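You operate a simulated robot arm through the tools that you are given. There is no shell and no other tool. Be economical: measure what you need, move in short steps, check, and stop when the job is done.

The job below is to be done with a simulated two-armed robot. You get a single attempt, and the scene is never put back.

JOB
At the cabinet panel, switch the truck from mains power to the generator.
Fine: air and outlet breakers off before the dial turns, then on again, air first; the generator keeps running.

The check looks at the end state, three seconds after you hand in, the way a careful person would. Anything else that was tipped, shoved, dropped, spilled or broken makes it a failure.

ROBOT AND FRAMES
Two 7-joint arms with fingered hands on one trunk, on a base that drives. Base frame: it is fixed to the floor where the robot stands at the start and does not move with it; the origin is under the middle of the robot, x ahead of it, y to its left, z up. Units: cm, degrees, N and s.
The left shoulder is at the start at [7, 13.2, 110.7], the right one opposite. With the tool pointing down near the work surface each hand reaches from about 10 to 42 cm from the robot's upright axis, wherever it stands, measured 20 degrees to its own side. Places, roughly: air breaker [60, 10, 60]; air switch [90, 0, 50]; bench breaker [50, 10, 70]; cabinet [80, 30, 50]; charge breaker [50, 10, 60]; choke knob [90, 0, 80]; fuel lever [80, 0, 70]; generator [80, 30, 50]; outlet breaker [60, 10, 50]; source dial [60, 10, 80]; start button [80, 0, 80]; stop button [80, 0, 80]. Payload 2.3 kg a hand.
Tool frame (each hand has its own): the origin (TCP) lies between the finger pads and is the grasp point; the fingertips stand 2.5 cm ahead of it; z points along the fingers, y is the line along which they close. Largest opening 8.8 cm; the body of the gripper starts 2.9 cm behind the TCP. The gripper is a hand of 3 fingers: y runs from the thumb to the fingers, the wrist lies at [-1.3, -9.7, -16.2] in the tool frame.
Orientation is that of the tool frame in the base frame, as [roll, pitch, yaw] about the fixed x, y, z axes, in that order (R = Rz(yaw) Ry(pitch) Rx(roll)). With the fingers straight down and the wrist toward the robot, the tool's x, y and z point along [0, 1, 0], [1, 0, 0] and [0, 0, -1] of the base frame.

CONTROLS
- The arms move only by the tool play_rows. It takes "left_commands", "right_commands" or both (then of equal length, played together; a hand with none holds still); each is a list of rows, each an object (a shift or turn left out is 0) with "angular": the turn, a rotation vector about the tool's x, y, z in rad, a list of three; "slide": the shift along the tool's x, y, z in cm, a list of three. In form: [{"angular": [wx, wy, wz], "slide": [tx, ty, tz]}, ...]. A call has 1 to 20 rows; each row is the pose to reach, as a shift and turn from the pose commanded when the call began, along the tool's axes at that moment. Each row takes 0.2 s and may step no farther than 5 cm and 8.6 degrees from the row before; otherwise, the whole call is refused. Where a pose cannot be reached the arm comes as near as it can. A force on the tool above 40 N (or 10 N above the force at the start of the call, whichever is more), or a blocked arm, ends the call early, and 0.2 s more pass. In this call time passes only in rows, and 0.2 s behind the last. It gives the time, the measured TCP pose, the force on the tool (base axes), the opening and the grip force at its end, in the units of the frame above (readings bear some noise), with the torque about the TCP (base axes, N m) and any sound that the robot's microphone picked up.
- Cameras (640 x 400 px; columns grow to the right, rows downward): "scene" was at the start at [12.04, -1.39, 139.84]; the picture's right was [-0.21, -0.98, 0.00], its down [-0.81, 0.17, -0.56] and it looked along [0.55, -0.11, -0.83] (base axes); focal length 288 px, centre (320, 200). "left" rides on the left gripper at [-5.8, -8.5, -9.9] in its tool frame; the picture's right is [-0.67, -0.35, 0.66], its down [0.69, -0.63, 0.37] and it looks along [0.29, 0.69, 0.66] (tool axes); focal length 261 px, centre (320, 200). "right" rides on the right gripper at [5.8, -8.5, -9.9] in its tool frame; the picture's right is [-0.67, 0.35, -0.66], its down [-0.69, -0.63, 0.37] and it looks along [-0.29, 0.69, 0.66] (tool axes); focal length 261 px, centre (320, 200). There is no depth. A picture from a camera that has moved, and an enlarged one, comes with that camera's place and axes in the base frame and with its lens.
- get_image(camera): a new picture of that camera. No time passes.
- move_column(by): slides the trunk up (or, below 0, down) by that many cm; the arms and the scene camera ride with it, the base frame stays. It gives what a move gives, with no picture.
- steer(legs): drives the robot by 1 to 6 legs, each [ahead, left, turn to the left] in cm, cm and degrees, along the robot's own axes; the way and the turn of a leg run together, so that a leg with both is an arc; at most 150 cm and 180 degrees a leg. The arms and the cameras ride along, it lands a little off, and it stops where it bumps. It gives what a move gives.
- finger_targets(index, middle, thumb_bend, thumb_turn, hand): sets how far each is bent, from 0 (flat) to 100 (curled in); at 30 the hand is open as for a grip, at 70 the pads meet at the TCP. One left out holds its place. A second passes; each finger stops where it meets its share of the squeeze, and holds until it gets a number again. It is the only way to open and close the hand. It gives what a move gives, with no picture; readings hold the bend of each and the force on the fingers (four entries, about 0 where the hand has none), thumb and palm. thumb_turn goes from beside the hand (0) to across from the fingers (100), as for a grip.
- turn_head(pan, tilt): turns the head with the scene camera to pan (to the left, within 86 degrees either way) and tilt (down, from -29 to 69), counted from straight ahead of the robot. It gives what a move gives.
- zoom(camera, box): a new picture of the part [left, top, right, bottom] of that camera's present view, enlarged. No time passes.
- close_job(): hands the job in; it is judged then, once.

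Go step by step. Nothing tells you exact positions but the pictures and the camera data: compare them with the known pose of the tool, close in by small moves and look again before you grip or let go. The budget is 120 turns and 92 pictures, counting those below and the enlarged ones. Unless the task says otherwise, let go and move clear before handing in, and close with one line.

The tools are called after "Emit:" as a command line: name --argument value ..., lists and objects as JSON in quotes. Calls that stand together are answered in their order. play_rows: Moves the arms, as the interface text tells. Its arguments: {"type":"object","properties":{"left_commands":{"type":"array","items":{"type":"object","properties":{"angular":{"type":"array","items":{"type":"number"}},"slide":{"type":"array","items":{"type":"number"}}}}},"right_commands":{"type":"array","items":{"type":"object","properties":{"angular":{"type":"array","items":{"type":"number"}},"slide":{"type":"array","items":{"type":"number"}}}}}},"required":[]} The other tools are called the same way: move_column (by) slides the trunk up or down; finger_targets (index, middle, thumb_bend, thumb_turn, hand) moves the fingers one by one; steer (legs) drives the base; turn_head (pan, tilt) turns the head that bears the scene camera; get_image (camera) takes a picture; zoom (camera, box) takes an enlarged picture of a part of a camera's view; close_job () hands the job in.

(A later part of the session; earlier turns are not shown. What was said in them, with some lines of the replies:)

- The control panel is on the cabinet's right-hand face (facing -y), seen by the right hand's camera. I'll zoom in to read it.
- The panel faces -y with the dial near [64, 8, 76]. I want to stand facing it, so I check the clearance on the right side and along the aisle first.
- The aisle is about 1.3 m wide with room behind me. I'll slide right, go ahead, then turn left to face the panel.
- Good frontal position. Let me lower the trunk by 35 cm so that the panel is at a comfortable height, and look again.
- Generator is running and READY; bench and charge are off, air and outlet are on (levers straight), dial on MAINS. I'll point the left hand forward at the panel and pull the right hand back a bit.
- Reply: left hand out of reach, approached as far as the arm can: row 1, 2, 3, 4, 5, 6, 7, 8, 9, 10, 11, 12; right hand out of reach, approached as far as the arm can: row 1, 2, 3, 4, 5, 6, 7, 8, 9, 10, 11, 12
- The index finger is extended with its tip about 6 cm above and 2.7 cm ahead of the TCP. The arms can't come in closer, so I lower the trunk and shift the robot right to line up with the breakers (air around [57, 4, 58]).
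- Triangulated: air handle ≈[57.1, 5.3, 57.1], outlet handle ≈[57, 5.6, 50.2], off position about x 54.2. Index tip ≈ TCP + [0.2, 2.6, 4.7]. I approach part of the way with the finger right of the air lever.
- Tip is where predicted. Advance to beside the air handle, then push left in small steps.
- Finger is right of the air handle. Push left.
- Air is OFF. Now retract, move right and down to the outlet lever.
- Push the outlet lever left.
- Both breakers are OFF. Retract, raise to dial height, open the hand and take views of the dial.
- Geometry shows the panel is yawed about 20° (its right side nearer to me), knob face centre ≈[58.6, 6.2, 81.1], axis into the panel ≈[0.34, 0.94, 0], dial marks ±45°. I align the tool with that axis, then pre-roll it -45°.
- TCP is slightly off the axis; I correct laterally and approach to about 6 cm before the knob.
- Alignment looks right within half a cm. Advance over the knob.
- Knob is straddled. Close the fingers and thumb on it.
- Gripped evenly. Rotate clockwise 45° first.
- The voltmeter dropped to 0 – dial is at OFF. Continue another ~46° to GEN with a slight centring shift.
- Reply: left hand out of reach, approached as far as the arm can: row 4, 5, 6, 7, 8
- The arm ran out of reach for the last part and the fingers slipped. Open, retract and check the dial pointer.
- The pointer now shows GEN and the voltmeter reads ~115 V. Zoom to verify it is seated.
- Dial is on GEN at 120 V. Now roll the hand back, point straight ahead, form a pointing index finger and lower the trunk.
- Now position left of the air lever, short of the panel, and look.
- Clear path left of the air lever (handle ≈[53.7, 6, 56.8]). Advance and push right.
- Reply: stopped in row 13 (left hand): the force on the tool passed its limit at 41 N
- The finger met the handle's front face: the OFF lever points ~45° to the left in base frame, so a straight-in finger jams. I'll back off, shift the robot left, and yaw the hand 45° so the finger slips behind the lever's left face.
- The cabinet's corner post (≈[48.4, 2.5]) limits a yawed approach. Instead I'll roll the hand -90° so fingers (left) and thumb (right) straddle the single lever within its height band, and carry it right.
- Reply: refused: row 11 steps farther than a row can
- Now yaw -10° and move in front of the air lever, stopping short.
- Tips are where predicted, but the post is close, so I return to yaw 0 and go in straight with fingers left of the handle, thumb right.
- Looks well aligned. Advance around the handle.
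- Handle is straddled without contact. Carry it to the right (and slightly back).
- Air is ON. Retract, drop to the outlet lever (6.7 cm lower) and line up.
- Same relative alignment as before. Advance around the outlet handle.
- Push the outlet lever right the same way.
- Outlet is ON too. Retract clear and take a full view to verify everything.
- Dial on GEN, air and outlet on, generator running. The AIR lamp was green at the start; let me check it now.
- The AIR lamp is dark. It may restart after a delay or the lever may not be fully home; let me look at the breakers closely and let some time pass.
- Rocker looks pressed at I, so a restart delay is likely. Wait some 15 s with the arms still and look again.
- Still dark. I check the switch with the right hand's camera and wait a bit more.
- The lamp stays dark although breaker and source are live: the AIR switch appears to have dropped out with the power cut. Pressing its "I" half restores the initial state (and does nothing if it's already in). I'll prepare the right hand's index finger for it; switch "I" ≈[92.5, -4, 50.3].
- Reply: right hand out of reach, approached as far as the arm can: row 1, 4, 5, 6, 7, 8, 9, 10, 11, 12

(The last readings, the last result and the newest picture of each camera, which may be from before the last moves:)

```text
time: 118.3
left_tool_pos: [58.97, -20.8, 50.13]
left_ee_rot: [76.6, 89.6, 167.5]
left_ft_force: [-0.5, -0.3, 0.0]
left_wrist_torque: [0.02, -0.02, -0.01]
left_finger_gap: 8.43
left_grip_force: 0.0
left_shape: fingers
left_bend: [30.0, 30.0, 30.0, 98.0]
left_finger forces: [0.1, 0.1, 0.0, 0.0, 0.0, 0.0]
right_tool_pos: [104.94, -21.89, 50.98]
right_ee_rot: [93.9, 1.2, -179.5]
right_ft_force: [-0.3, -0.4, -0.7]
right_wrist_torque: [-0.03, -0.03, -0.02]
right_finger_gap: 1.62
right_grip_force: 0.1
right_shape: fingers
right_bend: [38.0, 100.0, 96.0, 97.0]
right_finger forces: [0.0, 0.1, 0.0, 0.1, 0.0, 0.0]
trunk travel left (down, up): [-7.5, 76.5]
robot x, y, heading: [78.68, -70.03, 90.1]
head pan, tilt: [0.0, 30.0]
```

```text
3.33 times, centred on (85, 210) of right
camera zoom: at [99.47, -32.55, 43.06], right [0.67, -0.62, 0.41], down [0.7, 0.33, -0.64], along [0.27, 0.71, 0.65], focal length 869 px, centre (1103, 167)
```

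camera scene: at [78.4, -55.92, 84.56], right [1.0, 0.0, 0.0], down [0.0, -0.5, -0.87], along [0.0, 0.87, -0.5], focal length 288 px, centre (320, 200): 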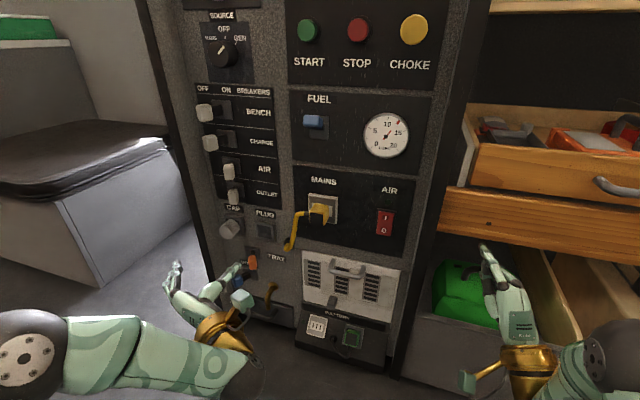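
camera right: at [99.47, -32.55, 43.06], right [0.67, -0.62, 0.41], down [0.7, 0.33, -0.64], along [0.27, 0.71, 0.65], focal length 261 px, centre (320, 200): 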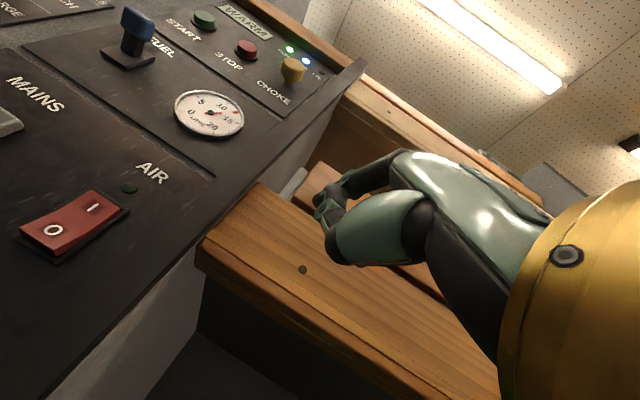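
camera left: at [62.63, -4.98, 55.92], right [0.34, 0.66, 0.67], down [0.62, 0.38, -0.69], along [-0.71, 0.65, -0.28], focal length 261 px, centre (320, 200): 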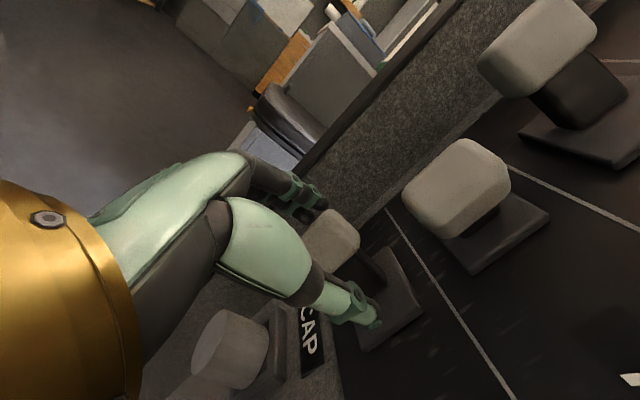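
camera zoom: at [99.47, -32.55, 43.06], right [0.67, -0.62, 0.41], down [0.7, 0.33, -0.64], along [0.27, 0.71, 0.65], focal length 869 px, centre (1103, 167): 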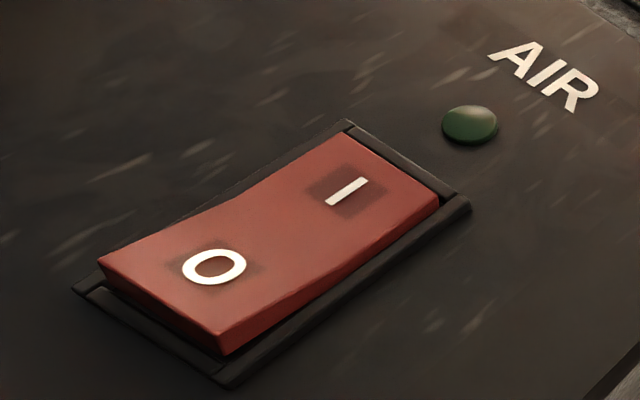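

The close view shows the rocker already pressed at "I" (O end raised), so I leave the switch alone. The lamp probably has a restart delay; I wait longer and check once more.

Emit:
play_rows --left_commands '[{}, {}, {}, {}, {}, {}, {}, {}, {}, {}, {}, {}, {}, {}, {}, {}, {}, {}, {}, {}]'

Emit:
play_rows --left_commands '[{}, {}, {}, {}, {}, {}, {}, {}, {}, {}, {}, {}, {}, {}, {}, {}, {}, {}, {}, {}]'

Emit:
play_rows --left_commands '[{}, {}, {}, {}, {}, {}, {}, {}, {}, {}, {}, {}, {}, {}, {}, {}, {}, {}, {}, {}]'

Emit:
play_rows --left_commands '[{}, {}, {}, {}, {}, {}, {}, {}, {}, {}, {}, {}, {}, {}, {}, {}, {}, {}, {}, {}]'

Emit:
play_rows --left_commands '[{}, {}, {}, {}, {}, {}, {}, {}, {}, {}, {}, {}, {}, {}, {}, {}, {}, {}, {}, {}]'

Emit:
play_rows --left_commands '[{}, {}, {}, {}, {}, {}, {}, {}, {}, {}, {}, {}, {}, {}, {}, {}, {}, {}, {}, {}]'

Emit:
play_rows --left_commands '[{}, {}, {}, {}, {}, {}, {}, {}, {}, {}, {}, {}, {}, {}, {}, {}, {}, {}, {}, {}]'

Emit:
play_rows --left_commands '[{}, {}, {}, {}, {}, {}, {}, {}, {}, {}, {}, {}, {}, {}, {}, {}, {}, {}, {}, {}]'

Emit:
get_image --camera "right"

```text
time: 122.5
left_tool_pos: [58.95, -20.79, 50.2]
left_ee_rot: [83.6, 89.6, 174.5]
left_ft_force: [-0.7, 1.0, -0.8]
left_wrist_torque: [0.0, 0.02, 0.01]
left_finger_gap: 8.43
left_grip_force: 0.0
left_shape: fingers
left_bend: [30.0, 30.0, 30.0, 98.0]
left_finger forces: [0.1, 0.0, 0.1, 0.1, 0.1, 0.0]
right_tool_pos: [104.96, -21.95, 50.96]
right_ee_rot: [93.9, 1.2, -179.4]
right_ft_force: [0.1, 0.8, -0.5]
right_wrist_torque: [-0.01, -0.02, 0.01]
right_finger_gap: 1.64
right_grip_force: 0.0
right_shape: fingers
right_bend: [37.0, 100.0, 96.0, 97.0]
right_finger forces: [0.0, 0.0, 0.0, 0.0, 0.0, 0.1]
trunk travel left (down, up): [-7.5, 76.5]
robot x, y, heading: [78.2, -70.17, 90.1]
head pan, tilt: [0.0, 30.0]
```

```text
time: 126.7
left_tool_pos: [58.91, -20.85, 50.26]
left_ee_rot: [75.5, 89.6, 166.4]
left_ft_force: [-0.3, 0.5, 0.3]
left_wrist_torque: [0.03, -0.01, 0.04]
left_finger_gap: 8.47
left_grip_force: 0.1
left_shape: fingers
left_bend: [30.0, 30.0, 30.0, 98.0]
left_finger forces: [0.0, 0.1, 0.0, 0.1, 0.0, 0.1]
right_tool_pos: [104.96, -21.92, 51.1]
right_ee_rot: [93.9, 1.2, -179.5]
right_ft_force: [-0.4, 0.9, -0.3]
right_wrist_torque: [0.0, -0.01, -0.02]
right_finger_gap: 1.67
right_grip_force: 0.0
right_shape: fingers
right_bend: [37.0, 100.0, 96.0, 97.0]
right_finger forces: [0.0, 0.0, 0.0, 0.0, 0.0, 0.0]
trunk travel left (down, up): [-7.5, 76.5]
robot x, y, heading: [78.52, -70.07, 90.5]
head pan, tilt: [0.0, 30.0]
```

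```text
time: 130.9
left_tool_pos: [59.05, -20.88, 50.21]
left_ee_rot: [72.3, 89.7, 163.2]
left_ft_force: [0.9, -0.5, 0.2]
left_wrist_torque: [-0.02, 0.04, 0.03]
left_finger_gap: 8.46
left_grip_force: 0.1
left_shape: fingers
left_bend: [30.0, 30.0, 30.0, 98.0]
left_finger forces: [0.1, 0.0, 0.1, 0.0, 0.1, 0.1]
right_tool_pos: [104.97, -21.96, 50.98]
right_ee_rot: [94.0, 1.3, -179.6]
right_ft_force: [0.1, 0.0, 0.3]
right_wrist_torque: [0.0, 0.01, 0.02]
right_finger_gap: 1.66
right_grip_force: 0.0
right_shape: fingers
right_bend: [37.0, 100.0, 96.0, 97.0]
right_finger forces: [0.0, 0.0, 0.0, 0.0, 0.0, 0.0]
trunk travel left (down, up): [-7.5, 76.5]
robot x, y, heading: [78.47, -70.18, 90.2]
head pan, tilt: [0.0, 30.0]
```

```text
time: 135.1
left_tool_pos: [58.99, -20.79, 50.21]
left_ee_rot: [59.8, 89.6, 150.7]
left_ft_force: [0.6, -1.1, 1.1]
left_wrist_torque: [0.0, -0.01, -0.04]
left_finger_gap: 8.45
left_grip_force: 0.1
left_shape: fingers
left_bend: [30.0, 30.0, 30.0, 98.0]
left_finger forces: [0.0, 0.0, 0.0, 0.1, 0.0, 0.0]
right_tool_pos: [104.85, -21.97, 50.87]
right_ee_rot: [93.8, 1.2, -179.5]
right_ft_force: [-0.4, -0.2, -0.3]
right_wrist_torque: [0.01, -0.01, -0.02]
right_finger_gap: 1.66
right_grip_force: 0.1
right_shape: fingers
right_bend: [37.0, 100.0, 96.0, 97.0]
right_finger forces: [0.0, 0.1, 0.1, 0.0, 0.0, 0.0]
trunk travel left (down, up): [-7.5, 76.5]
robot x, y, heading: [78.58, -70.05, 90.2]
head pan, tilt: [0.0, 30.0]
```

```text
time: 139.3
left_tool_pos: [59.05, -20.99, 50.18]
left_ee_rot: [53.9, 89.8, 144.8]
left_ft_force: [-0.3, 0.2, -0.3]
left_wrist_torque: [0.0, 0.01, -0.01]
left_finger_gap: 8.43
left_grip_force: 0.1
left_shape: fingers
left_bend: [30.0, 30.0, 30.0, 98.0]
left_finger forces: [0.0, 0.0, 0.0, 0.0, 0.1, 0.1]
right_tool_pos: [104.84, -21.83, 51.07]
right_ee_rot: [93.9, 1.2, -179.6]
right_ft_force: [-0.1, -0.7, 0.3]
right_wrist_torque: [0.0, 0.0, -0.02]
right_finger_gap: 1.65
right_grip_force: 0.2
right_shape: fingers
right_bend: [37.0, 100.0, 96.0, 97.0]
right_finger forces: [0.1, 0.0, 0.0, 0.0, 0.0, 0.0]
trunk travel left (down, up): [-7.5, 76.5]
robot x, y, heading: [78.56, -70.17, 90.2]
head pan, tilt: [0.0, 30.0]
```

```text
time: 143.5
left_tool_pos: [59.05, -20.73, 50.18]
left_ee_rot: [75.3, 89.7, 166.2]
left_ft_force: [-0.7, 0.1, 0.0]
left_wrist_torque: [-0.01, 0.03, 0.03]
left_finger_gap: 8.43
left_grip_force: 0.0
left_shape: fingers
left_bend: [30.0, 30.0, 30.0, 98.0]
left_finger forces: [0.0, 0.0, 0.1, 0.0, 0.1, 0.0]
right_tool_pos: [104.95, -22.07, 50.97]
right_ee_rot: [93.9, 1.2, -179.5]
right_ft_force: [-0.1, 0.3, 0.8]
right_wrist_torque: [0.0, 0.02, 0.02]
right_finger_gap: 1.66
right_grip_force: 0.0
right_shape: fingers
right_bend: [37.0, 100.0, 96.0, 97.0]
right_finger forces: [0.0, 0.0, 0.1, 0.0, 0.1, 0.1]
trunk travel left (down, up): [-7.5, 76.5]
robot x, y, heading: [78.38, -69.84, 90.1]
head pan, tilt: [0.0, 30.0]
```

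```text
time: 147.7
left_tool_pos: [59.0, -20.73, 50.13]
left_ee_rot: [63.3, 89.7, 154.1]
left_ft_force: [0.0, 0.0, -0.5]
left_wrist_torque: [0.02, -0.02, -0.03]
left_finger_gap: 8.45
left_grip_force: 0.1
left_shape: fingers
left_bend: [30.0, 30.0, 30.0, 98.0]
left_finger forces: [0.0, 0.1, 0.0, 0.0, 0.1, 0.0]
right_tool_pos: [105.01, -21.92, 51.0]
right_ee_rot: [93.9, 1.2, -179.6]
right_ft_force: [0.8, -0.5, -0.1]
right_wrist_torque: [0.01, -0.02, 0.0]
right_finger_gap: 1.66
right_grip_force: 0.2
right_shape: fingers
right_bend: [37.0, 100.0, 96.0, 97.0]
right_finger forces: [0.0, 0.1, 0.0, 0.1, 0.0, 0.1]
trunk travel left (down, up): [-7.5, 76.5]
robot x, y, heading: [78.31, -69.88, 90.5]
head pan, tilt: [0.0, 30.0]
```

```text
time: 151.9
left_tool_pos: [59.0, -20.84, 50.21]
left_ee_rot: [81.1, 89.7, 172.0]
left_ft_force: [0.0, 1.1, 0.3]
left_wrist_torque: [0.0, 0.01, 0.0]
left_finger_gap: 8.42
left_grip_force: 0.1
left_shape: fingers
left_bend: [30.0, 30.0, 30.0, 98.0]
left_finger forces: [0.0, 0.0, 0.0, 0.1, 0.0, 0.0]
right_tool_pos: [104.87, -21.93, 51.0]
right_ee_rot: [94.0, 1.3, -179.5]
right_ft_force: [0.9, 0.6, 0.0]
right_wrist_torque: [0.01, -0.01, 0.03]
right_finger_gap: 1.64
right_grip_force: 0.1
right_shape: fingers
right_bend: [37.0, 100.0, 96.0, 97.0]
right_finger forces: [0.1, 0.1, 0.1, 0.0, 0.0, 0.1]
trunk travel left (down, up): [-7.5, 76.5]
robot x, y, heading: [78.37, -70.3, 89.9]
head pan, tilt: [0.0, 30.0]
```

```text
12 pictures are left
camera right: at [99.47, -32.56, 43.06], right [0.67, -0.62, 0.41], down [0.7, 0.33, -0.64], along [0.27, 0.71, 0.65], focal length 261 px, centre (320, 200)
```

right: 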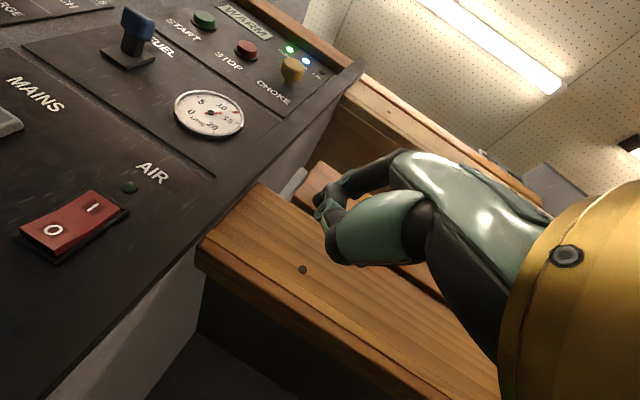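

Still dark, generator fine. I give a possible restart lockout more time before deciding.

Emit:
play_rows --left_commands '[{}, {}, {}, {}, {}, {}, {}, {}, {}, {}, {}, {}, {}, {}, {}, {}, {}, {}, {}, {}]'

Emit:
play_rows --left_commands '[{}, {}, {}, {}, {}, {}, {}, {}, {}, {}, {}, {}, {}, {}, {}, {}, {}, {}, {}, {}]'

Emit:
play_rows --left_commands '[{}, {}, {}, {}, {}, {}, {}, {}, {}, {}, {}, {}, {}, {}, {}, {}, {}, {}, {}, {}]'

Emit:
play_rows --left_commands '[{}, {}, {}, {}, {}, {}, {}, {}, {}, {}, {}, {}, {}, {}, {}, {}, {}, {}, {}, {}]'

Emit:
play_rows --left_commands '[{}, {}, {}, {}, {}, {}, {}, {}, {}, {}, {}, {}, {}, {}, {}, {}, {}, {}, {}, {}]'

Emit:
play_rows --left_commands '[{}, {}, {}, {}, {}, {}, {}, {}, {}, {}, {}, {}, {}, {}, {}, {}, {}, {}, {}, {}]'

Emit:
play_rows --left_commands '[{}, {}, {}, {}, {}, {}, {}, {}, {}, {}, {}, {}, {}, {}, {}, {}, {}, {}, {}, {}]'

Emit:
play_rows --left_commands '[{}, {}, {}, {}, {}, {}, {}, {}, {}, {}, {}, {}, {}, {}, {}, {}, {}, {}, {}, {}]'

Emit:
play_rows --left_commands '[{}, {}, {}, {}, {}, {}, {}, {}, {}, {}, {}, {}, {}, {}, {}, {}, {}, {}, {}, {}]'

Emit:
play_rows --left_commands '[{}, {}, {}, {}, {}, {}, {}, {}, {}, {}, {}, {}, {}, {}, {}, {}, {}, {}, {}, {}]'

Emit:
zoom --camera "right" --box '[0, 0, 360, 270]'

```text
time: 156.1
left_tool_pos: [58.95, -20.79, 50.19]
left_ee_rot: [81.1, 89.7, 171.9]
left_ft_force: [-0.1, -0.3, 0.8]
left_wrist_torque: [-0.02, -0.03, -0.04]
left_finger_gap: 8.45
left_grip_force: 0.0
left_shape: fingers
left_bend: [30.0, 30.0, 30.0, 98.0]
left_finger forces: [0.0, 0.0, 0.1, 0.1, 0.1, 0.0]
right_tool_pos: [104.85, -21.91, 50.96]
right_ee_rot: [93.9, 1.2, -179.5]
right_ft_force: [-0.3, -0.4, -0.5]
right_wrist_torque: [0.02, 0.02, 0.01]
right_finger_gap: 1.63
right_grip_force: 0.0
right_shape: fingers
right_bend: [37.0, 100.0, 96.0, 97.0]
right_finger forces: [0.0, 0.0, 0.1, 0.0, 0.0, 0.0]
trunk travel left (down, up): [-7.5, 76.5]
robot x, y, heading: [78.05, -70.05, 90.2]
head pan, tilt: [0.0, 30.0]
```

```text
time: 160.3
left_tool_pos: [59.13, -20.81, 50.12]
left_ee_rot: [68.0, 89.7, 158.9]
left_ft_force: [0.0, 0.2, 0.2]
left_wrist_torque: [-0.01, -0.01, 0.01]
left_finger_gap: 8.46
left_grip_force: 0.1
left_shape: fingers
left_bend: [30.0, 30.0, 30.0, 98.0]
left_finger forces: [0.0, 0.0, 0.1, 0.1, 0.0, 0.1]
right_tool_pos: [104.81, -21.94, 50.96]
right_ee_rot: [94.0, 1.3, -179.6]
right_ft_force: [-0.1, -0.5, -0.2]
right_wrist_torque: [-0.01, 0.06, -0.02]
right_finger_gap: 1.63
right_grip_force: 0.2
right_shape: fingers
right_bend: [37.0, 100.0, 96.0, 97.0]
right_finger forces: [0.1, 0.0, 0.0, 0.0, 0.1, 0.0]
trunk travel left (down, up): [-7.5, 76.5]
robot x, y, heading: [78.46, -70.21, 90.2]
head pan, tilt: [0.0, 30.0]
```

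```text
time: 164.5
left_tool_pos: [59.13, -20.88, 50.18]
left_ee_rot: [86.5, 89.8, 177.4]
left_ft_force: [0.1, 0.6, 0.5]
left_wrist_torque: [0.01, -0.02, 0.0]
left_finger_gap: 8.44
left_grip_force: 0.1
left_shape: fingers
left_bend: [30.0, 30.0, 30.0, 98.0]
left_finger forces: [0.1, 0.0, 0.1, 0.0, 0.0, 0.0]
right_tool_pos: [104.94, -21.98, 50.93]
right_ee_rot: [93.9, 1.3, -179.5]
right_ft_force: [0.0, -0.3, -0.2]
right_wrist_torque: [0.0, -0.01, -0.01]
right_finger_gap: 1.64
right_grip_force: 0.0
right_shape: fingers
right_bend: [37.0, 100.0, 96.0, 97.0]
right_finger forces: [0.1, 0.0, 0.0, 0.1, 0.0, 0.1]
trunk travel left (down, up): [-7.5, 76.5]
robot x, y, heading: [78.37, -70.11, 90.2]
head pan, tilt: [0.0, 30.0]
```

```text
time: 168.7
left_tool_pos: [58.86, -20.82, 50.22]
left_ee_rot: [65.4, 89.6, 156.4]
left_ft_force: [0.4, 0.1, 0.0]
left_wrist_torque: [0.01, 0.01, -0.05]
left_finger_gap: 8.45
left_grip_force: 0.1
left_shape: fingers
left_bend: [30.0, 30.0, 30.0, 98.0]
left_finger forces: [0.1, 0.0, 0.1, 0.0, 0.0, 0.1]
right_tool_pos: [104.89, -21.82, 50.98]
right_ee_rot: [94.0, 1.3, -179.6]
right_ft_force: [-0.2, -0.6, 0.2]
right_wrist_torque: [-0.02, 0.0, 0.0]
right_finger_gap: 1.65
right_grip_force: 0.0
right_shape: fingers
right_bend: [37.0, 100.0, 96.0, 97.0]
right_finger forces: [0.0, 0.0, 0.1, 0.0, 0.1, 0.0]
trunk travel left (down, up): [-7.5, 76.5]
robot x, y, heading: [78.4, -70.24, 90.2]
head pan, tilt: [0.0, 30.0]
```

```text
time: 172.9
left_tool_pos: [59.0, -20.92, 50.27]
left_ee_rot: [86.3, 89.6, 177.1]
left_ft_force: [-0.3, -0.5, -0.4]
left_wrist_torque: [-0.01, 0.0, 0.02]
left_finger_gap: 8.45
left_grip_force: 0.0
left_shape: fingers
left_bend: [30.0, 30.0, 30.0, 98.0]
left_finger forces: [0.0, 0.0, 0.0, 0.0, 0.0, 0.0]
right_tool_pos: [104.9, -21.98, 50.91]
right_ee_rot: [94.0, 1.3, -179.7]
right_ft_force: [0.4, -0.3, -0.4]
right_wrist_torque: [0.0, 0.0, -0.04]
right_finger_gap: 1.63
right_grip_force: 0.0
right_shape: fingers
right_bend: [37.0, 100.0, 96.0, 97.0]
right_finger forces: [0.0, 0.0, 0.0, 0.0, 0.0, 0.0]
trunk travel left (down, up): [-7.5, 76.5]
robot x, y, heading: [78.15, -70.11, 90.2]
head pan, tilt: [0.0, 30.0]
```

```text
time: 177.1
left_tool_pos: [58.94, -20.86, 50.18]
left_ee_rot: [67.4, 89.8, 158.3]
left_ft_force: [0.1, -0.9, 0.1]
left_wrist_torque: [-0.01, -0.03, 0.02]
left_finger_gap: 8.4
left_grip_force: 0.0
left_shape: fingers
left_bend: [30.0, 30.0, 30.0, 98.0]
left_finger forces: [0.1, 0.1, 0.0, 0.0, 0.1, 0.1]
right_tool_pos: [104.88, -21.89, 50.97]
right_ee_rot: [93.9, 1.2, -179.5]
right_ft_force: [0.2, -0.4, 0.0]
right_wrist_torque: [-0.02, 0.04, -0.02]
right_finger_gap: 1.65
right_grip_force: 0.0
right_shape: fingers
right_bend: [37.0, 100.0, 96.0, 97.0]
right_finger forces: [0.0, 0.0, 0.1, 0.0, 0.0, 0.0]
trunk travel left (down, up): [-7.5, 76.5]
robot x, y, heading: [78.33, -69.61, 90.2]
head pan, tilt: [0.0, 30.0]
```

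```text
time: 181.3
left_tool_pos: [58.94, -20.77, 50.11]
left_ee_rot: [64.8, 89.6, 155.8]
left_ft_force: [-0.4, 0.4, 0.5]
left_wrist_torque: [0.01, 0.02, 0.02]
left_finger_gap: 8.44
left_grip_force: 0.0
left_shape: fingers
left_bend: [30.0, 30.0, 30.0, 98.0]
left_finger forces: [0.0, 0.0, 0.0, 0.0, 0.0, 0.1]
right_tool_pos: [104.97, -21.93, 50.94]
right_ee_rot: [93.9, 1.2, -179.6]
right_ft_force: [0.0, 0.1, 0.2]
right_wrist_torque: [0.0, -0.02, 0.0]
right_finger_gap: 1.63
right_grip_force: 0.0
right_shape: fingers
right_bend: [37.0, 100.0, 96.0, 97.0]
right_finger forces: [0.1, 0.0, 0.0, 0.0, 0.0, 0.0]
trunk travel left (down, up): [-7.5, 76.5]
robot x, y, heading: [78.43, -70.1, 89.9]
head pan, tilt: [0.0, 30.0]
```

```text
time: 185.5
left_tool_pos: [59.0, -20.86, 50.23]
left_ee_rot: [66.5, 89.7, 157.4]
left_ft_force: [-0.5, 0.1, -0.1]
left_wrist_torque: [-0.03, 0.01, 0.0]
left_finger_gap: 8.45
left_grip_force: 0.0
left_shape: fingers
left_bend: [30.0, 30.0, 30.0, 98.0]
left_finger forces: [0.0, 0.1, 0.0, 0.0, 0.0, 0.0]
right_tool_pos: [104.84, -21.88, 50.95]
right_ee_rot: [93.9, 1.2, -179.6]
right_ft_force: [0.1, 0.4, -0.6]
right_wrist_torque: [0.0, 0.02, 0.04]
right_finger_gap: 1.65
right_grip_force: 0.1
right_shape: fingers
right_bend: [37.0, 100.0, 96.0, 97.0]
right_finger forces: [0.1, 0.0, 0.0, 0.0, 0.1, 0.1]
trunk travel left (down, up): [-7.5, 76.5]
robot x, y, heading: [78.3, -69.58, 90.1]
head pan, tilt: [0.0, 30.0]
```

```text
time: 189.7
left_tool_pos: [58.98, -20.85, 50.15]
left_ee_rot: [59.6, 89.6, 150.5]
left_ft_force: [-0.7, -0.1, 0.0]
left_wrist_torque: [0.03, 0.0, 0.04]
left_finger_gap: 8.43
left_grip_force: 0.0
left_shape: fingers
left_bend: [30.0, 30.0, 30.0, 98.0]
left_finger forces: [0.0, 0.0, 0.1, 0.1, 0.0, 0.0]
right_tool_pos: [104.86, -21.94, 51.03]
right_ee_rot: [93.9, 1.2, -179.5]
right_ft_force: [0.5, 0.0, 0.1]
right_wrist_torque: [0.01, 0.0, -0.02]
right_finger_gap: 1.66
right_grip_force: 0.1
right_shape: fingers
right_bend: [37.0, 100.0, 96.0, 97.0]
right_finger forces: [0.1, 0.0, 0.0, 0.0, 0.0, 0.0]
trunk travel left (down, up): [-7.5, 76.5]
robot x, y, heading: [78.37, -70.01, 90.1]
head pan, tilt: [0.0, 30.0]
```

```text
time: 193.9
left_tool_pos: [58.96, -20.71, 50.18]
left_ee_rot: [67.1, 89.7, 157.9]
left_ft_force: [0.9, -0.5, -0.2]
left_wrist_torque: [0.0, 0.01, -0.02]
left_finger_gap: 8.44
left_grip_force: 0.1
left_shape: fingers
left_bend: [30.0, 30.0, 30.0, 98.0]
left_finger forces: [0.0, 0.1, 0.0, 0.0, 0.1, 0.0]
right_tool_pos: [104.92, -21.94, 50.96]
right_ee_rot: [93.9, 1.2, -179.6]
right_ft_force: [0.0, 0.2, 0.8]
right_wrist_torque: [0.02, 0.02, -0.02]
right_finger_gap: 1.65
right_grip_force: 0.1
right_shape: fingers
right_bend: [37.0, 100.0, 96.0, 97.0]
right_finger forces: [0.0, 0.1, 0.0, 0.0, 0.0, 0.1]
trunk travel left (down, up): [-7.5, 76.5]
robot x, y, heading: [77.9, -70.23, 90.3]
head pan, tilt: [0.0, 30.0]
```

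```text
1.48 times, centred on (180, 135) of right
camera zoom: at [99.47, -32.56, 43.06], right [0.67, -0.62, 0.41], down [0.7, 0.33, -0.64], along [0.27, 0.71, 0.65], focal length 386 px, centre (527, 296)
```

zoom: 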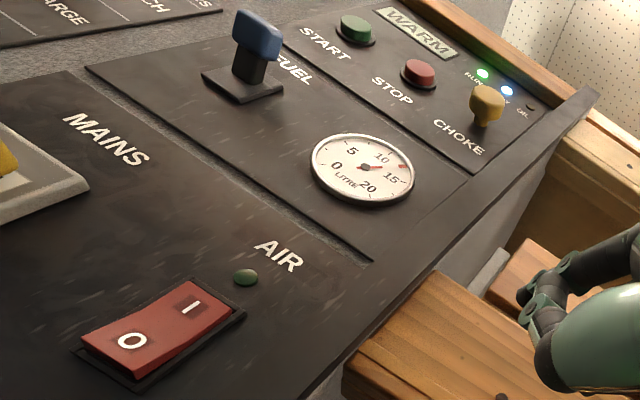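

Breakers and dial are right and the rocker is in at I, so a typical 3-minute restart lockout is the likely explanation. I wait it out while keeping still.

Emit:
play_rows --left_commands '[{}, {}, {}, {}, {}, {}, {}, {}, {}, {}, {}, {}, {}, {}, {}, {}, {}, {}, {}, {}]'

Emit:
play_rows --left_commands '[{}, {}, {}, {}, {}, {}, {}, {}, {}, {}, {}, {}, {}, {}, {}, {}, {}, {}, {}, {}]'

Emit:
play_rows --left_commands '[{}, {}, {}, {}, {}, {}, {}, {}, {}, {}, {}, {}, {}, {}, {}, {}, {}, {}, {}, {}]'

Emit:
play_rows --left_commands '[{}, {}, {}, {}, {}, {}, {}, {}, {}, {}, {}, {}, {}, {}, {}, {}, {}, {}, {}, {}]'

Emit:
play_rows --left_commands '[{}, {}, {}, {}, {}, {}, {}, {}, {}, {}, {}, {}, {}, {}, {}, {}, {}, {}, {}, {}]'

Emit:
play_rows --left_commands '[{}, {}, {}, {}, {}, {}, {}, {}, {}, {}, {}, {}, {}, {}, {}, {}, {}, {}, {}, {}]'

Emit:
play_rows --left_commands '[{}, {}, {}, {}, {}, {}, {}, {}, {}, {}, {}, {}, {}, {}, {}, {}, {}, {}, {}, {}]'

Emit:
play_rows --left_commands '[{}, {}, {}, {}, {}, {}, {}, {}, {}, {}, {}, {}, {}, {}, {}, {}, {}, {}, {}, {}]'

Emit:
play_rows --left_commands '[{}, {}, {}, {}, {}, {}, {}, {}, {}, {}, {}, {}, {}, {}, {}, {}, {}, {}, {}, {}]'

Emit:
play_rows --left_commands '[{}, {}, {}, {}, {}, {}, {}, {}, {}, {}, {}, {}, {}, {}, {}, {}, {}, {}, {}, {}]'

Emit:
play_rows --left_commands '[{}, {}, {}, {}, {}, {}, {}, {}, {}, {}, {}, {}, {}, {}, {}, {}, {}, {}, {}, {}]'

Emit:
play_rows --left_commands '[{}, {}, {}, {}, {}, {}, {}, {}, {}, {}, {}, {}, {}, {}, {}, {}, {}, {}, {}, {}]'

Emit:
play_rows --left_commands '[{}, {}, {}, {}, {}, {}, {}, {}, {}, {}, {}, {}, {}, {}, {}, {}, {}, {}, {}, {}]'

Emit:
play_rows --left_commands '[{}, {}, {}, {}, {}, {}, {}, {}, {}, {}, {}, {}, {}, {}, {}, {}, {}, {}, {}, {}]'

Emit:
play_rows --left_commands '[{}, {}, {}, {}, {}, {}, {}, {}, {}, {}, {}, {}, {}, {}, {}, {}, {}, {}, {}, {}]'

```text
time: 198.1
left_tool_pos: [58.92, -20.83, 50.15]
left_ee_rot: [71.0, 89.7, 162.0]
left_ft_force: [-0.6, 0.6, -0.7]
left_wrist_torque: [0.01, -0.03, -0.01]
left_finger_gap: 8.45
left_grip_force: 0.1
left_shape: fingers
left_bend: [30.0, 30.0, 30.0, 98.0]
left_finger forces: [0.0, 0.0, 0.1, 0.1, 0.1, 0.1]
right_tool_pos: [104.85, -21.99, 50.89]
right_ee_rot: [93.9, 1.2, -179.6]
right_ft_force: [1.0, -0.2, 0.9]
right_wrist_torque: [0.0, -0.02, 0.0]
right_finger_gap: 1.63
right_grip_force: 0.0
right_shape: fingers
right_bend: [37.0, 100.0, 96.0, 97.0]
right_finger forces: [0.1, 0.0, 0.0, 0.1, 0.0, 0.0]
trunk travel left (down, up): [-7.5, 76.5]
robot x, y, heading: [78.36, -69.67, 90.1]
head pan, tilt: [0.0, 30.0]
```

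```text
time: 202.3
left_tool_pos: [59.01, -20.75, 50.07]
left_ee_rot: [71.4, 89.6, 162.2]
left_ft_force: [-0.1, -0.3, 0.4]
left_wrist_torque: [0.04, 0.01, 0.01]
left_finger_gap: 8.47
left_grip_force: 0.1
left_shape: fingers
left_bend: [30.0, 30.0, 30.0, 98.0]
left_finger forces: [0.0, 0.0, 0.1, 0.0, 0.0, 0.0]
right_tool_pos: [104.88, -21.92, 50.94]
right_ee_rot: [93.9, 1.2, -179.6]
right_ft_force: [0.7, 0.6, -0.4]
right_wrist_torque: [-0.01, 0.02, 0.01]
right_finger_gap: 1.64
right_grip_force: 0.1
right_shape: fingers
right_bend: [37.0, 100.0, 96.0, 97.0]
right_finger forces: [0.0, 0.0, 0.0, 0.1, 0.0, 0.0]
trunk travel left (down, up): [-7.5, 76.5]
robot x, y, heading: [78.55, -70.35, 90.3]
head pan, tilt: [0.0, 30.0]
```

```text
time: 206.5
left_tool_pos: [59.12, -20.83, 50.13]
left_ee_rot: [68.1, 89.7, 158.9]
left_ft_force: [0.5, -0.2, -0.3]
left_wrist_torque: [0.0, -0.01, -0.04]
left_finger_gap: 8.42
left_grip_force: 0.1
left_shape: fingers
left_bend: [30.0, 30.0, 30.0, 98.0]
left_finger forces: [0.0, 0.0, 0.0, 0.0, 0.0, 0.0]
right_tool_pos: [104.78, -21.86, 51.02]
right_ee_rot: [93.9, 1.2, -179.5]
right_ft_force: [0.3, 0.3, 0.9]
right_wrist_torque: [-0.02, -0.01, 0.01]
right_finger_gap: 1.64
right_grip_force: 0.1
right_shape: fingers
right_bend: [37.0, 100.0, 96.0, 97.0]
right_finger forces: [0.1, 0.0, 0.1, 0.1, 0.1, 0.0]
trunk travel left (down, up): [-7.5, 76.5]
robot x, y, heading: [78.7, -70.12, 89.8]
head pan, tilt: [0.0, 30.0]
```

```text
time: 210.7
left_tool_pos: [58.96, -20.84, 50.17]
left_ee_rot: [61.5, 89.7, 152.4]
left_ft_force: [-0.6, -0.2, 0.5]
left_wrist_torque: [0.01, -0.01, -0.02]
left_finger_gap: 8.46
left_grip_force: 0.1
left_shape: fingers
left_bend: [30.0, 30.0, 30.0, 98.0]
left_finger forces: [0.1, 0.0, 0.0, 0.1, 0.0, 0.0]
right_tool_pos: [105.0, -21.91, 51.0]
right_ee_rot: [94.0, 1.3, -179.6]
right_ft_force: [-0.7, -0.2, -0.1]
right_wrist_torque: [-0.01, -0.02, -0.03]
right_finger_gap: 1.61
right_grip_force: 0.0
right_shape: fingers
right_bend: [37.0, 100.0, 96.0, 97.0]
right_finger forces: [0.0, 0.0, 0.1, 0.0, 0.0, 0.0]
trunk travel left (down, up): [-7.5, 76.5]
robot x, y, heading: [78.4, -69.91, 90.2]
head pan, tilt: [0.0, 30.0]
```

```text
time: 214.9
left_tool_pos: [59.04, -20.84, 50.14]
left_ee_rot: [45.1, 89.7, 136.0]
left_ft_force: [0.1, -0.4, -0.7]
left_wrist_torque: [0.02, -0.02, -0.01]
left_finger_gap: 8.43
left_grip_force: 0.0
left_shape: fingers
left_bend: [30.0, 30.0, 30.0, 98.0]
left_finger forces: [0.1, 0.1, 0.0, 0.1, 0.1, 0.1]
right_tool_pos: [104.88, -21.99, 50.92]
right_ee_rot: [93.8, 1.2, -179.5]
right_ft_force: [0.0, 0.1, -0.7]
right_wrist_torque: [0.0, 0.01, -0.03]
right_finger_gap: 1.69
right_grip_force: 0.0
right_shape: fingers
right_bend: [37.0, 100.0, 96.0, 97.0]
right_finger forces: [0.0, 0.1, 0.1, 0.2, 0.1, 0.0]
trunk travel left (down, up): [-7.5, 76.5]
robot x, y, heading: [78.25, -70.11, 90.2]
head pan, tilt: [0.0, 30.0]
```

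```text
time: 219.1
left_tool_pos: [59.03, -20.93, 50.24]
left_ee_rot: [81.5, 89.7, 172.4]
left_ft_force: [-0.5, -0.5, -0.3]
left_wrist_torque: [0.0, 0.02, -0.03]
left_finger_gap: 8.46
left_grip_force: 0.1
left_shape: fingers
left_bend: [30.0, 30.0, 30.0, 98.0]
left_finger forces: [0.1, 0.0, 0.0, 0.1, 0.1, 0.0]
right_tool_pos: [104.94, -22.02, 50.98]
right_ee_rot: [93.9, 1.2, -179.5]
right_ft_force: [0.1, -0.4, 0.6]
right_wrist_torque: [0.03, 0.0, 0.0]
right_finger_gap: 1.62
right_grip_force: 0.0
right_shape: fingers
right_bend: [37.0, 100.0, 96.0, 97.0]
right_finger forces: [0.1, 0.0, 0.0, 0.0, 0.1, 0.0]
trunk travel left (down, up): [-7.5, 76.5]
robot x, y, heading: [78.36, -70.2, 90.1]
head pan, tilt: [0.0, 30.0]
```

```text
time: 223.3
left_tool_pos: [58.95, -20.77, 50.17]
left_ee_rot: [57.5, 89.7, 148.3]
left_ft_force: [-0.1, 0.4, 0.0]
left_wrist_torque: [0.01, -0.01, -0.01]
left_finger_gap: 8.43
left_grip_force: 0.0
left_shape: fingers
left_bend: [30.0, 30.0, 30.0, 98.0]
left_finger forces: [0.0, 0.1, 0.0, 0.1, 0.0, 0.0]
right_tool_pos: [104.9, -21.94, 51.07]
right_ee_rot: [93.9, 1.2, -179.7]
right_ft_force: [0.1, 0.1, 0.0]
right_wrist_torque: [-0.02, -0.06, 0.0]
right_finger_gap: 1.65
right_grip_force: 0.1
right_shape: fingers
right_bend: [37.0, 100.0, 96.0, 97.0]
right_finger forces: [0.0, 0.0, 0.0, 0.0, 0.1, 0.1]
trunk travel left (down, up): [-7.5, 76.5]
robot x, y, heading: [78.24, -70.08, 90.0]
head pan, tilt: [0.0, 30.0]
```

```text
time: 227.5
left_tool_pos: [59.03, -20.78, 50.04]
left_ee_rot: [73.8, 89.7, 164.7]
left_ft_force: [0.2, 0.4, 0.0]
left_wrist_torque: [0.02, 0.01, -0.04]
left_finger_gap: 8.44
left_grip_force: 0.0
left_shape: fingers
left_bend: [30.0, 30.0, 30.0, 98.0]
left_finger forces: [0.0, 0.0, 0.0, 0.0, 0.1, 0.1]
right_tool_pos: [104.91, -21.94, 51.08]
right_ee_rot: [93.9, 1.2, -179.6]
right_ft_force: [-0.1, -0.2, 0.1]
right_wrist_torque: [-0.02, 0.01, -0.01]
right_finger_gap: 1.62
right_grip_force: 0.1
right_shape: fingers
right_bend: [37.0, 100.0, 96.0, 97.0]
right_finger forces: [0.0, 0.0, 0.0, 0.0, 0.0, 0.0]
trunk travel left (down, up): [-7.5, 76.5]
robot x, y, heading: [78.18, -70.0, 90.4]
head pan, tilt: [0.0, 30.0]
```

```text
time: 231.7
left_tool_pos: [59.08, -20.76, 50.16]
left_ee_rot: [48.5, 89.7, 139.4]
left_ft_force: [-0.5, 0.6, 0.5]
left_wrist_torque: [0.02, -0.01, 0.0]
left_finger_gap: 8.46
left_grip_force: 0.0
left_shape: fingers
left_bend: [30.0, 30.0, 30.0, 98.0]
left_finger forces: [0.0, 0.0, 0.0, 0.0, 0.0, 0.0]
right_tool_pos: [104.87, -21.97, 51.0]
right_ee_rot: [93.8, 1.2, -179.6]
right_ft_force: [-0.4, 1.0, 0.6]
right_wrist_torque: [0.01, 0.01, 0.01]
right_finger_gap: 1.63
right_grip_force: 0.1
right_shape: fingers
right_bend: [37.0, 100.0, 96.0, 97.0]
right_finger forces: [0.1, 0.0, 0.0, 0.0, 0.0, 0.1]
trunk travel left (down, up): [-7.5, 76.5]
robot x, y, heading: [78.68, -70.31, 90.3]
head pan, tilt: [0.0, 30.0]
```

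```text
time: 235.9
left_tool_pos: [58.89, -20.85, 50.16]
left_ee_rot: [69.3, 89.6, 160.2]
left_ft_force: [-0.5, 0.9, -0.1]
left_wrist_torque: [0.01, -0.01, 0.01]
left_finger_gap: 8.44
left_grip_force: 0.1
left_shape: fingers
left_bend: [30.0, 30.0, 30.0, 98.0]
left_finger forces: [0.0, 0.1, 0.0, 0.0, 0.1, 0.1]
right_tool_pos: [104.78, -21.96, 51.05]
right_ee_rot: [93.9, 1.2, -179.5]
right_ft_force: [-0.4, -0.5, 0.3]
right_wrist_torque: [0.03, 0.02, 0.01]
right_finger_gap: 1.64
right_grip_force: 0.0
right_shape: fingers
right_bend: [37.0, 100.0, 96.0, 97.0]
right_finger forces: [0.0, 0.0, 0.1, 0.0, 0.1, 0.0]
trunk travel left (down, up): [-7.5, 76.5]
robot x, y, heading: [78.69, -70.03, 90.0]
head pan, tilt: [0.0, 30.0]
```

```text
time: 240.1
left_tool_pos: [58.98, -20.68, 50.14]
left_ee_rot: [88.4, 89.7, 179.3]
left_ft_force: [0.6, 0.7, 0.5]
left_wrist_torque: [-0.01, 0.0, -0.03]
left_finger_gap: 8.43
left_grip_force: 0.0
left_shape: fingers
left_bend: [30.0, 30.0, 30.0, 98.0]
left_finger forces: [0.1, 0.1, 0.0, 0.1, 0.1, 0.0]
right_tool_pos: [104.9, -22.0, 51.01]
right_ee_rot: [93.9, 1.2, -179.4]
right_ft_force: [-1.1, -0.2, 0.3]
right_wrist_torque: [0.05, -0.01, 0.04]
right_finger_gap: 1.64
right_grip_force: 0.0
right_shape: fingers
right_bend: [37.0, 100.0, 96.0, 97.0]
right_finger forces: [0.0, 0.1, 0.0, 0.0, 0.0, 0.0]
trunk travel left (down, up): [-7.5, 76.5]
robot x, y, heading: [78.47, -69.89, 90.2]
head pan, tilt: [0.0, 30.0]
```

```text
time: 244.3
left_tool_pos: [59.06, -20.77, 50.15]
left_ee_rot: [74.3, 89.7, 165.2]
left_ft_force: [-0.2, 0.3, 0.0]
left_wrist_torque: [0.01, 0.01, 0.02]
left_finger_gap: 8.45
left_grip_force: 0.1
left_shape: fingers
left_bend: [30.0, 30.0, 30.0, 98.0]
left_finger forces: [0.0, 0.0, 0.0, 0.0, 0.0, 0.0]
right_tool_pos: [104.9, -21.88, 51.02]
right_ee_rot: [93.9, 1.2, -179.6]
right_ft_force: [0.3, 0.7, -0.2]
right_wrist_torque: [-0.02, -0.02, 0.04]
right_finger_gap: 1.63
right_grip_force: 0.0
right_shape: fingers
right_bend: [37.0, 100.0, 96.0, 97.0]
right_finger forces: [0.0, 0.0, 0.0, 0.0, 0.0, 0.0]
trunk travel left (down, up): [-7.5, 76.5]
robot x, y, heading: [78.45, -69.98, 90.0]
head pan, tilt: [0.0, 30.0]
```

```text
time: 248.5
left_tool_pos: [58.94, -20.83, 50.16]
left_ee_rot: [74.6, 89.7, 165.5]
left_ft_force: [-0.3, 0.3, -0.6]
left_wrist_torque: [0.0, 0.02, -0.04]
left_finger_gap: 8.43
left_grip_force: 0.0
left_shape: fingers
left_bend: [30.0, 30.0, 30.0, 98.0]
left_finger forces: [0.0, 0.1, 0.0, 0.0, 0.0, 0.1]
right_tool_pos: [104.84, -21.8, 50.98]
right_ee_rot: [93.9, 1.2, -179.6]
right_ft_force: [0.2, -0.6, 0.5]
right_wrist_torque: [-0.03, 0.02, -0.03]
right_finger_gap: 1.68
right_grip_force: 0.1
right_shape: fingers
right_bend: [37.0, 100.0, 96.0, 97.0]
right_finger forces: [0.0, 0.0, 0.0, 0.0, 0.0, 0.0]
trunk travel left (down, up): [-7.5, 76.5]
robot x, y, heading: [78.61, -69.89, 90.3]
head pan, tilt: [0.0, 30.0]
```

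```text
time: 252.7
left_tool_pos: [59.07, -20.9, 50.19]
left_ee_rot: [68.6, 89.6, 159.5]
left_ft_force: [0.3, 0.0, -0.3]
left_wrist_torque: [0.01, 0.02, 0.0]
left_finger_gap: 8.45
left_grip_force: 0.1
left_shape: fingers
left_bend: [30.0, 30.0, 30.0, 98.0]
left_finger forces: [0.0, 0.1, 0.1, 0.0, 0.1, 0.0]
right_tool_pos: [104.94, -21.89, 51.02]
right_ee_rot: [93.9, 1.2, -179.6]
right_ft_force: [0.0, -0.4, 0.0]
right_wrist_torque: [0.01, 0.01, 0.0]
right_finger_gap: 1.66
right_grip_force: 0.0
right_shape: fingers
right_bend: [37.0, 100.0, 96.0, 97.0]
right_finger forces: [0.0, 0.0, 0.1, 0.0, 0.0, 0.1]
trunk travel left (down, up): [-7.5, 76.5]
robot x, y, heading: [78.31, -69.88, 90.1]
head pan, tilt: [0.0, 30.0]
```

```text
time: 256.9
left_tool_pos: [59.04, -20.95, 50.07]
left_ee_rot: [91.5, 89.6, -177.6]
left_ft_force: [-0.8, -0.3, 0.0]
left_wrist_torque: [-0.01, 0.01, -0.01]
left_finger_gap: 8.43
left_grip_force: 0.0
left_shape: fingers
left_bend: [30.0, 30.0, 30.0, 98.0]
left_finger forces: [0.0, 0.1, 0.1, 0.0, 0.1, 0.1]
right_tool_pos: [104.84, -22.0, 50.95]
right_ee_rot: [94.0, 1.2, -179.5]
right_ft_force: [0.7, -0.7, -0.2]
right_wrist_torque: [0.01, 0.01, -0.01]
right_finger_gap: 1.63
right_grip_force: 0.0
right_shape: fingers
right_bend: [37.0, 100.0, 96.0, 97.0]
right_finger forces: [0.1, 0.0, 0.0, 0.1, 0.0, 0.0]
trunk travel left (down, up): [-7.5, 76.5]
robot x, y, heading: [78.31, -70.35, 90.3]
head pan, tilt: [0.0, 30.0]
```

Emit:
get_image --camera "scene"

```text
10 pictures are left
camera scene: at [78.4, -55.92, 84.56], right [1.0, 0.0, 0.0], down [0.0, -0.5, -0.87], along [0.0, 0.87, -0.5], focal length 288 px, centre (320, 200)
```

scene: 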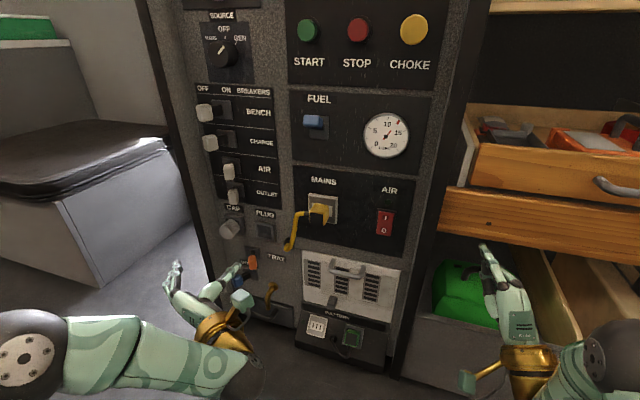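

The dial is on GEN, the air and outlet breakers are back on, and RUN and READY were lit at the last close look. Both hands are clear and nothing else has been moved, so I'm handing in.

Emit:
close_job

```text
The job is handed in.
```

The truck is now on the generator, but the AIR lamp, green at the start, has stayed dark for the three minutes since the air breaker went back on. The air and outlet breakers were off before the dial went from MAINS to GEN, then went back on, air first. The generator is still running, and the voltmeter read about 120 V after the dial turned. The AIR switch looks to be in at I and I left it alone, so please check the air unit.
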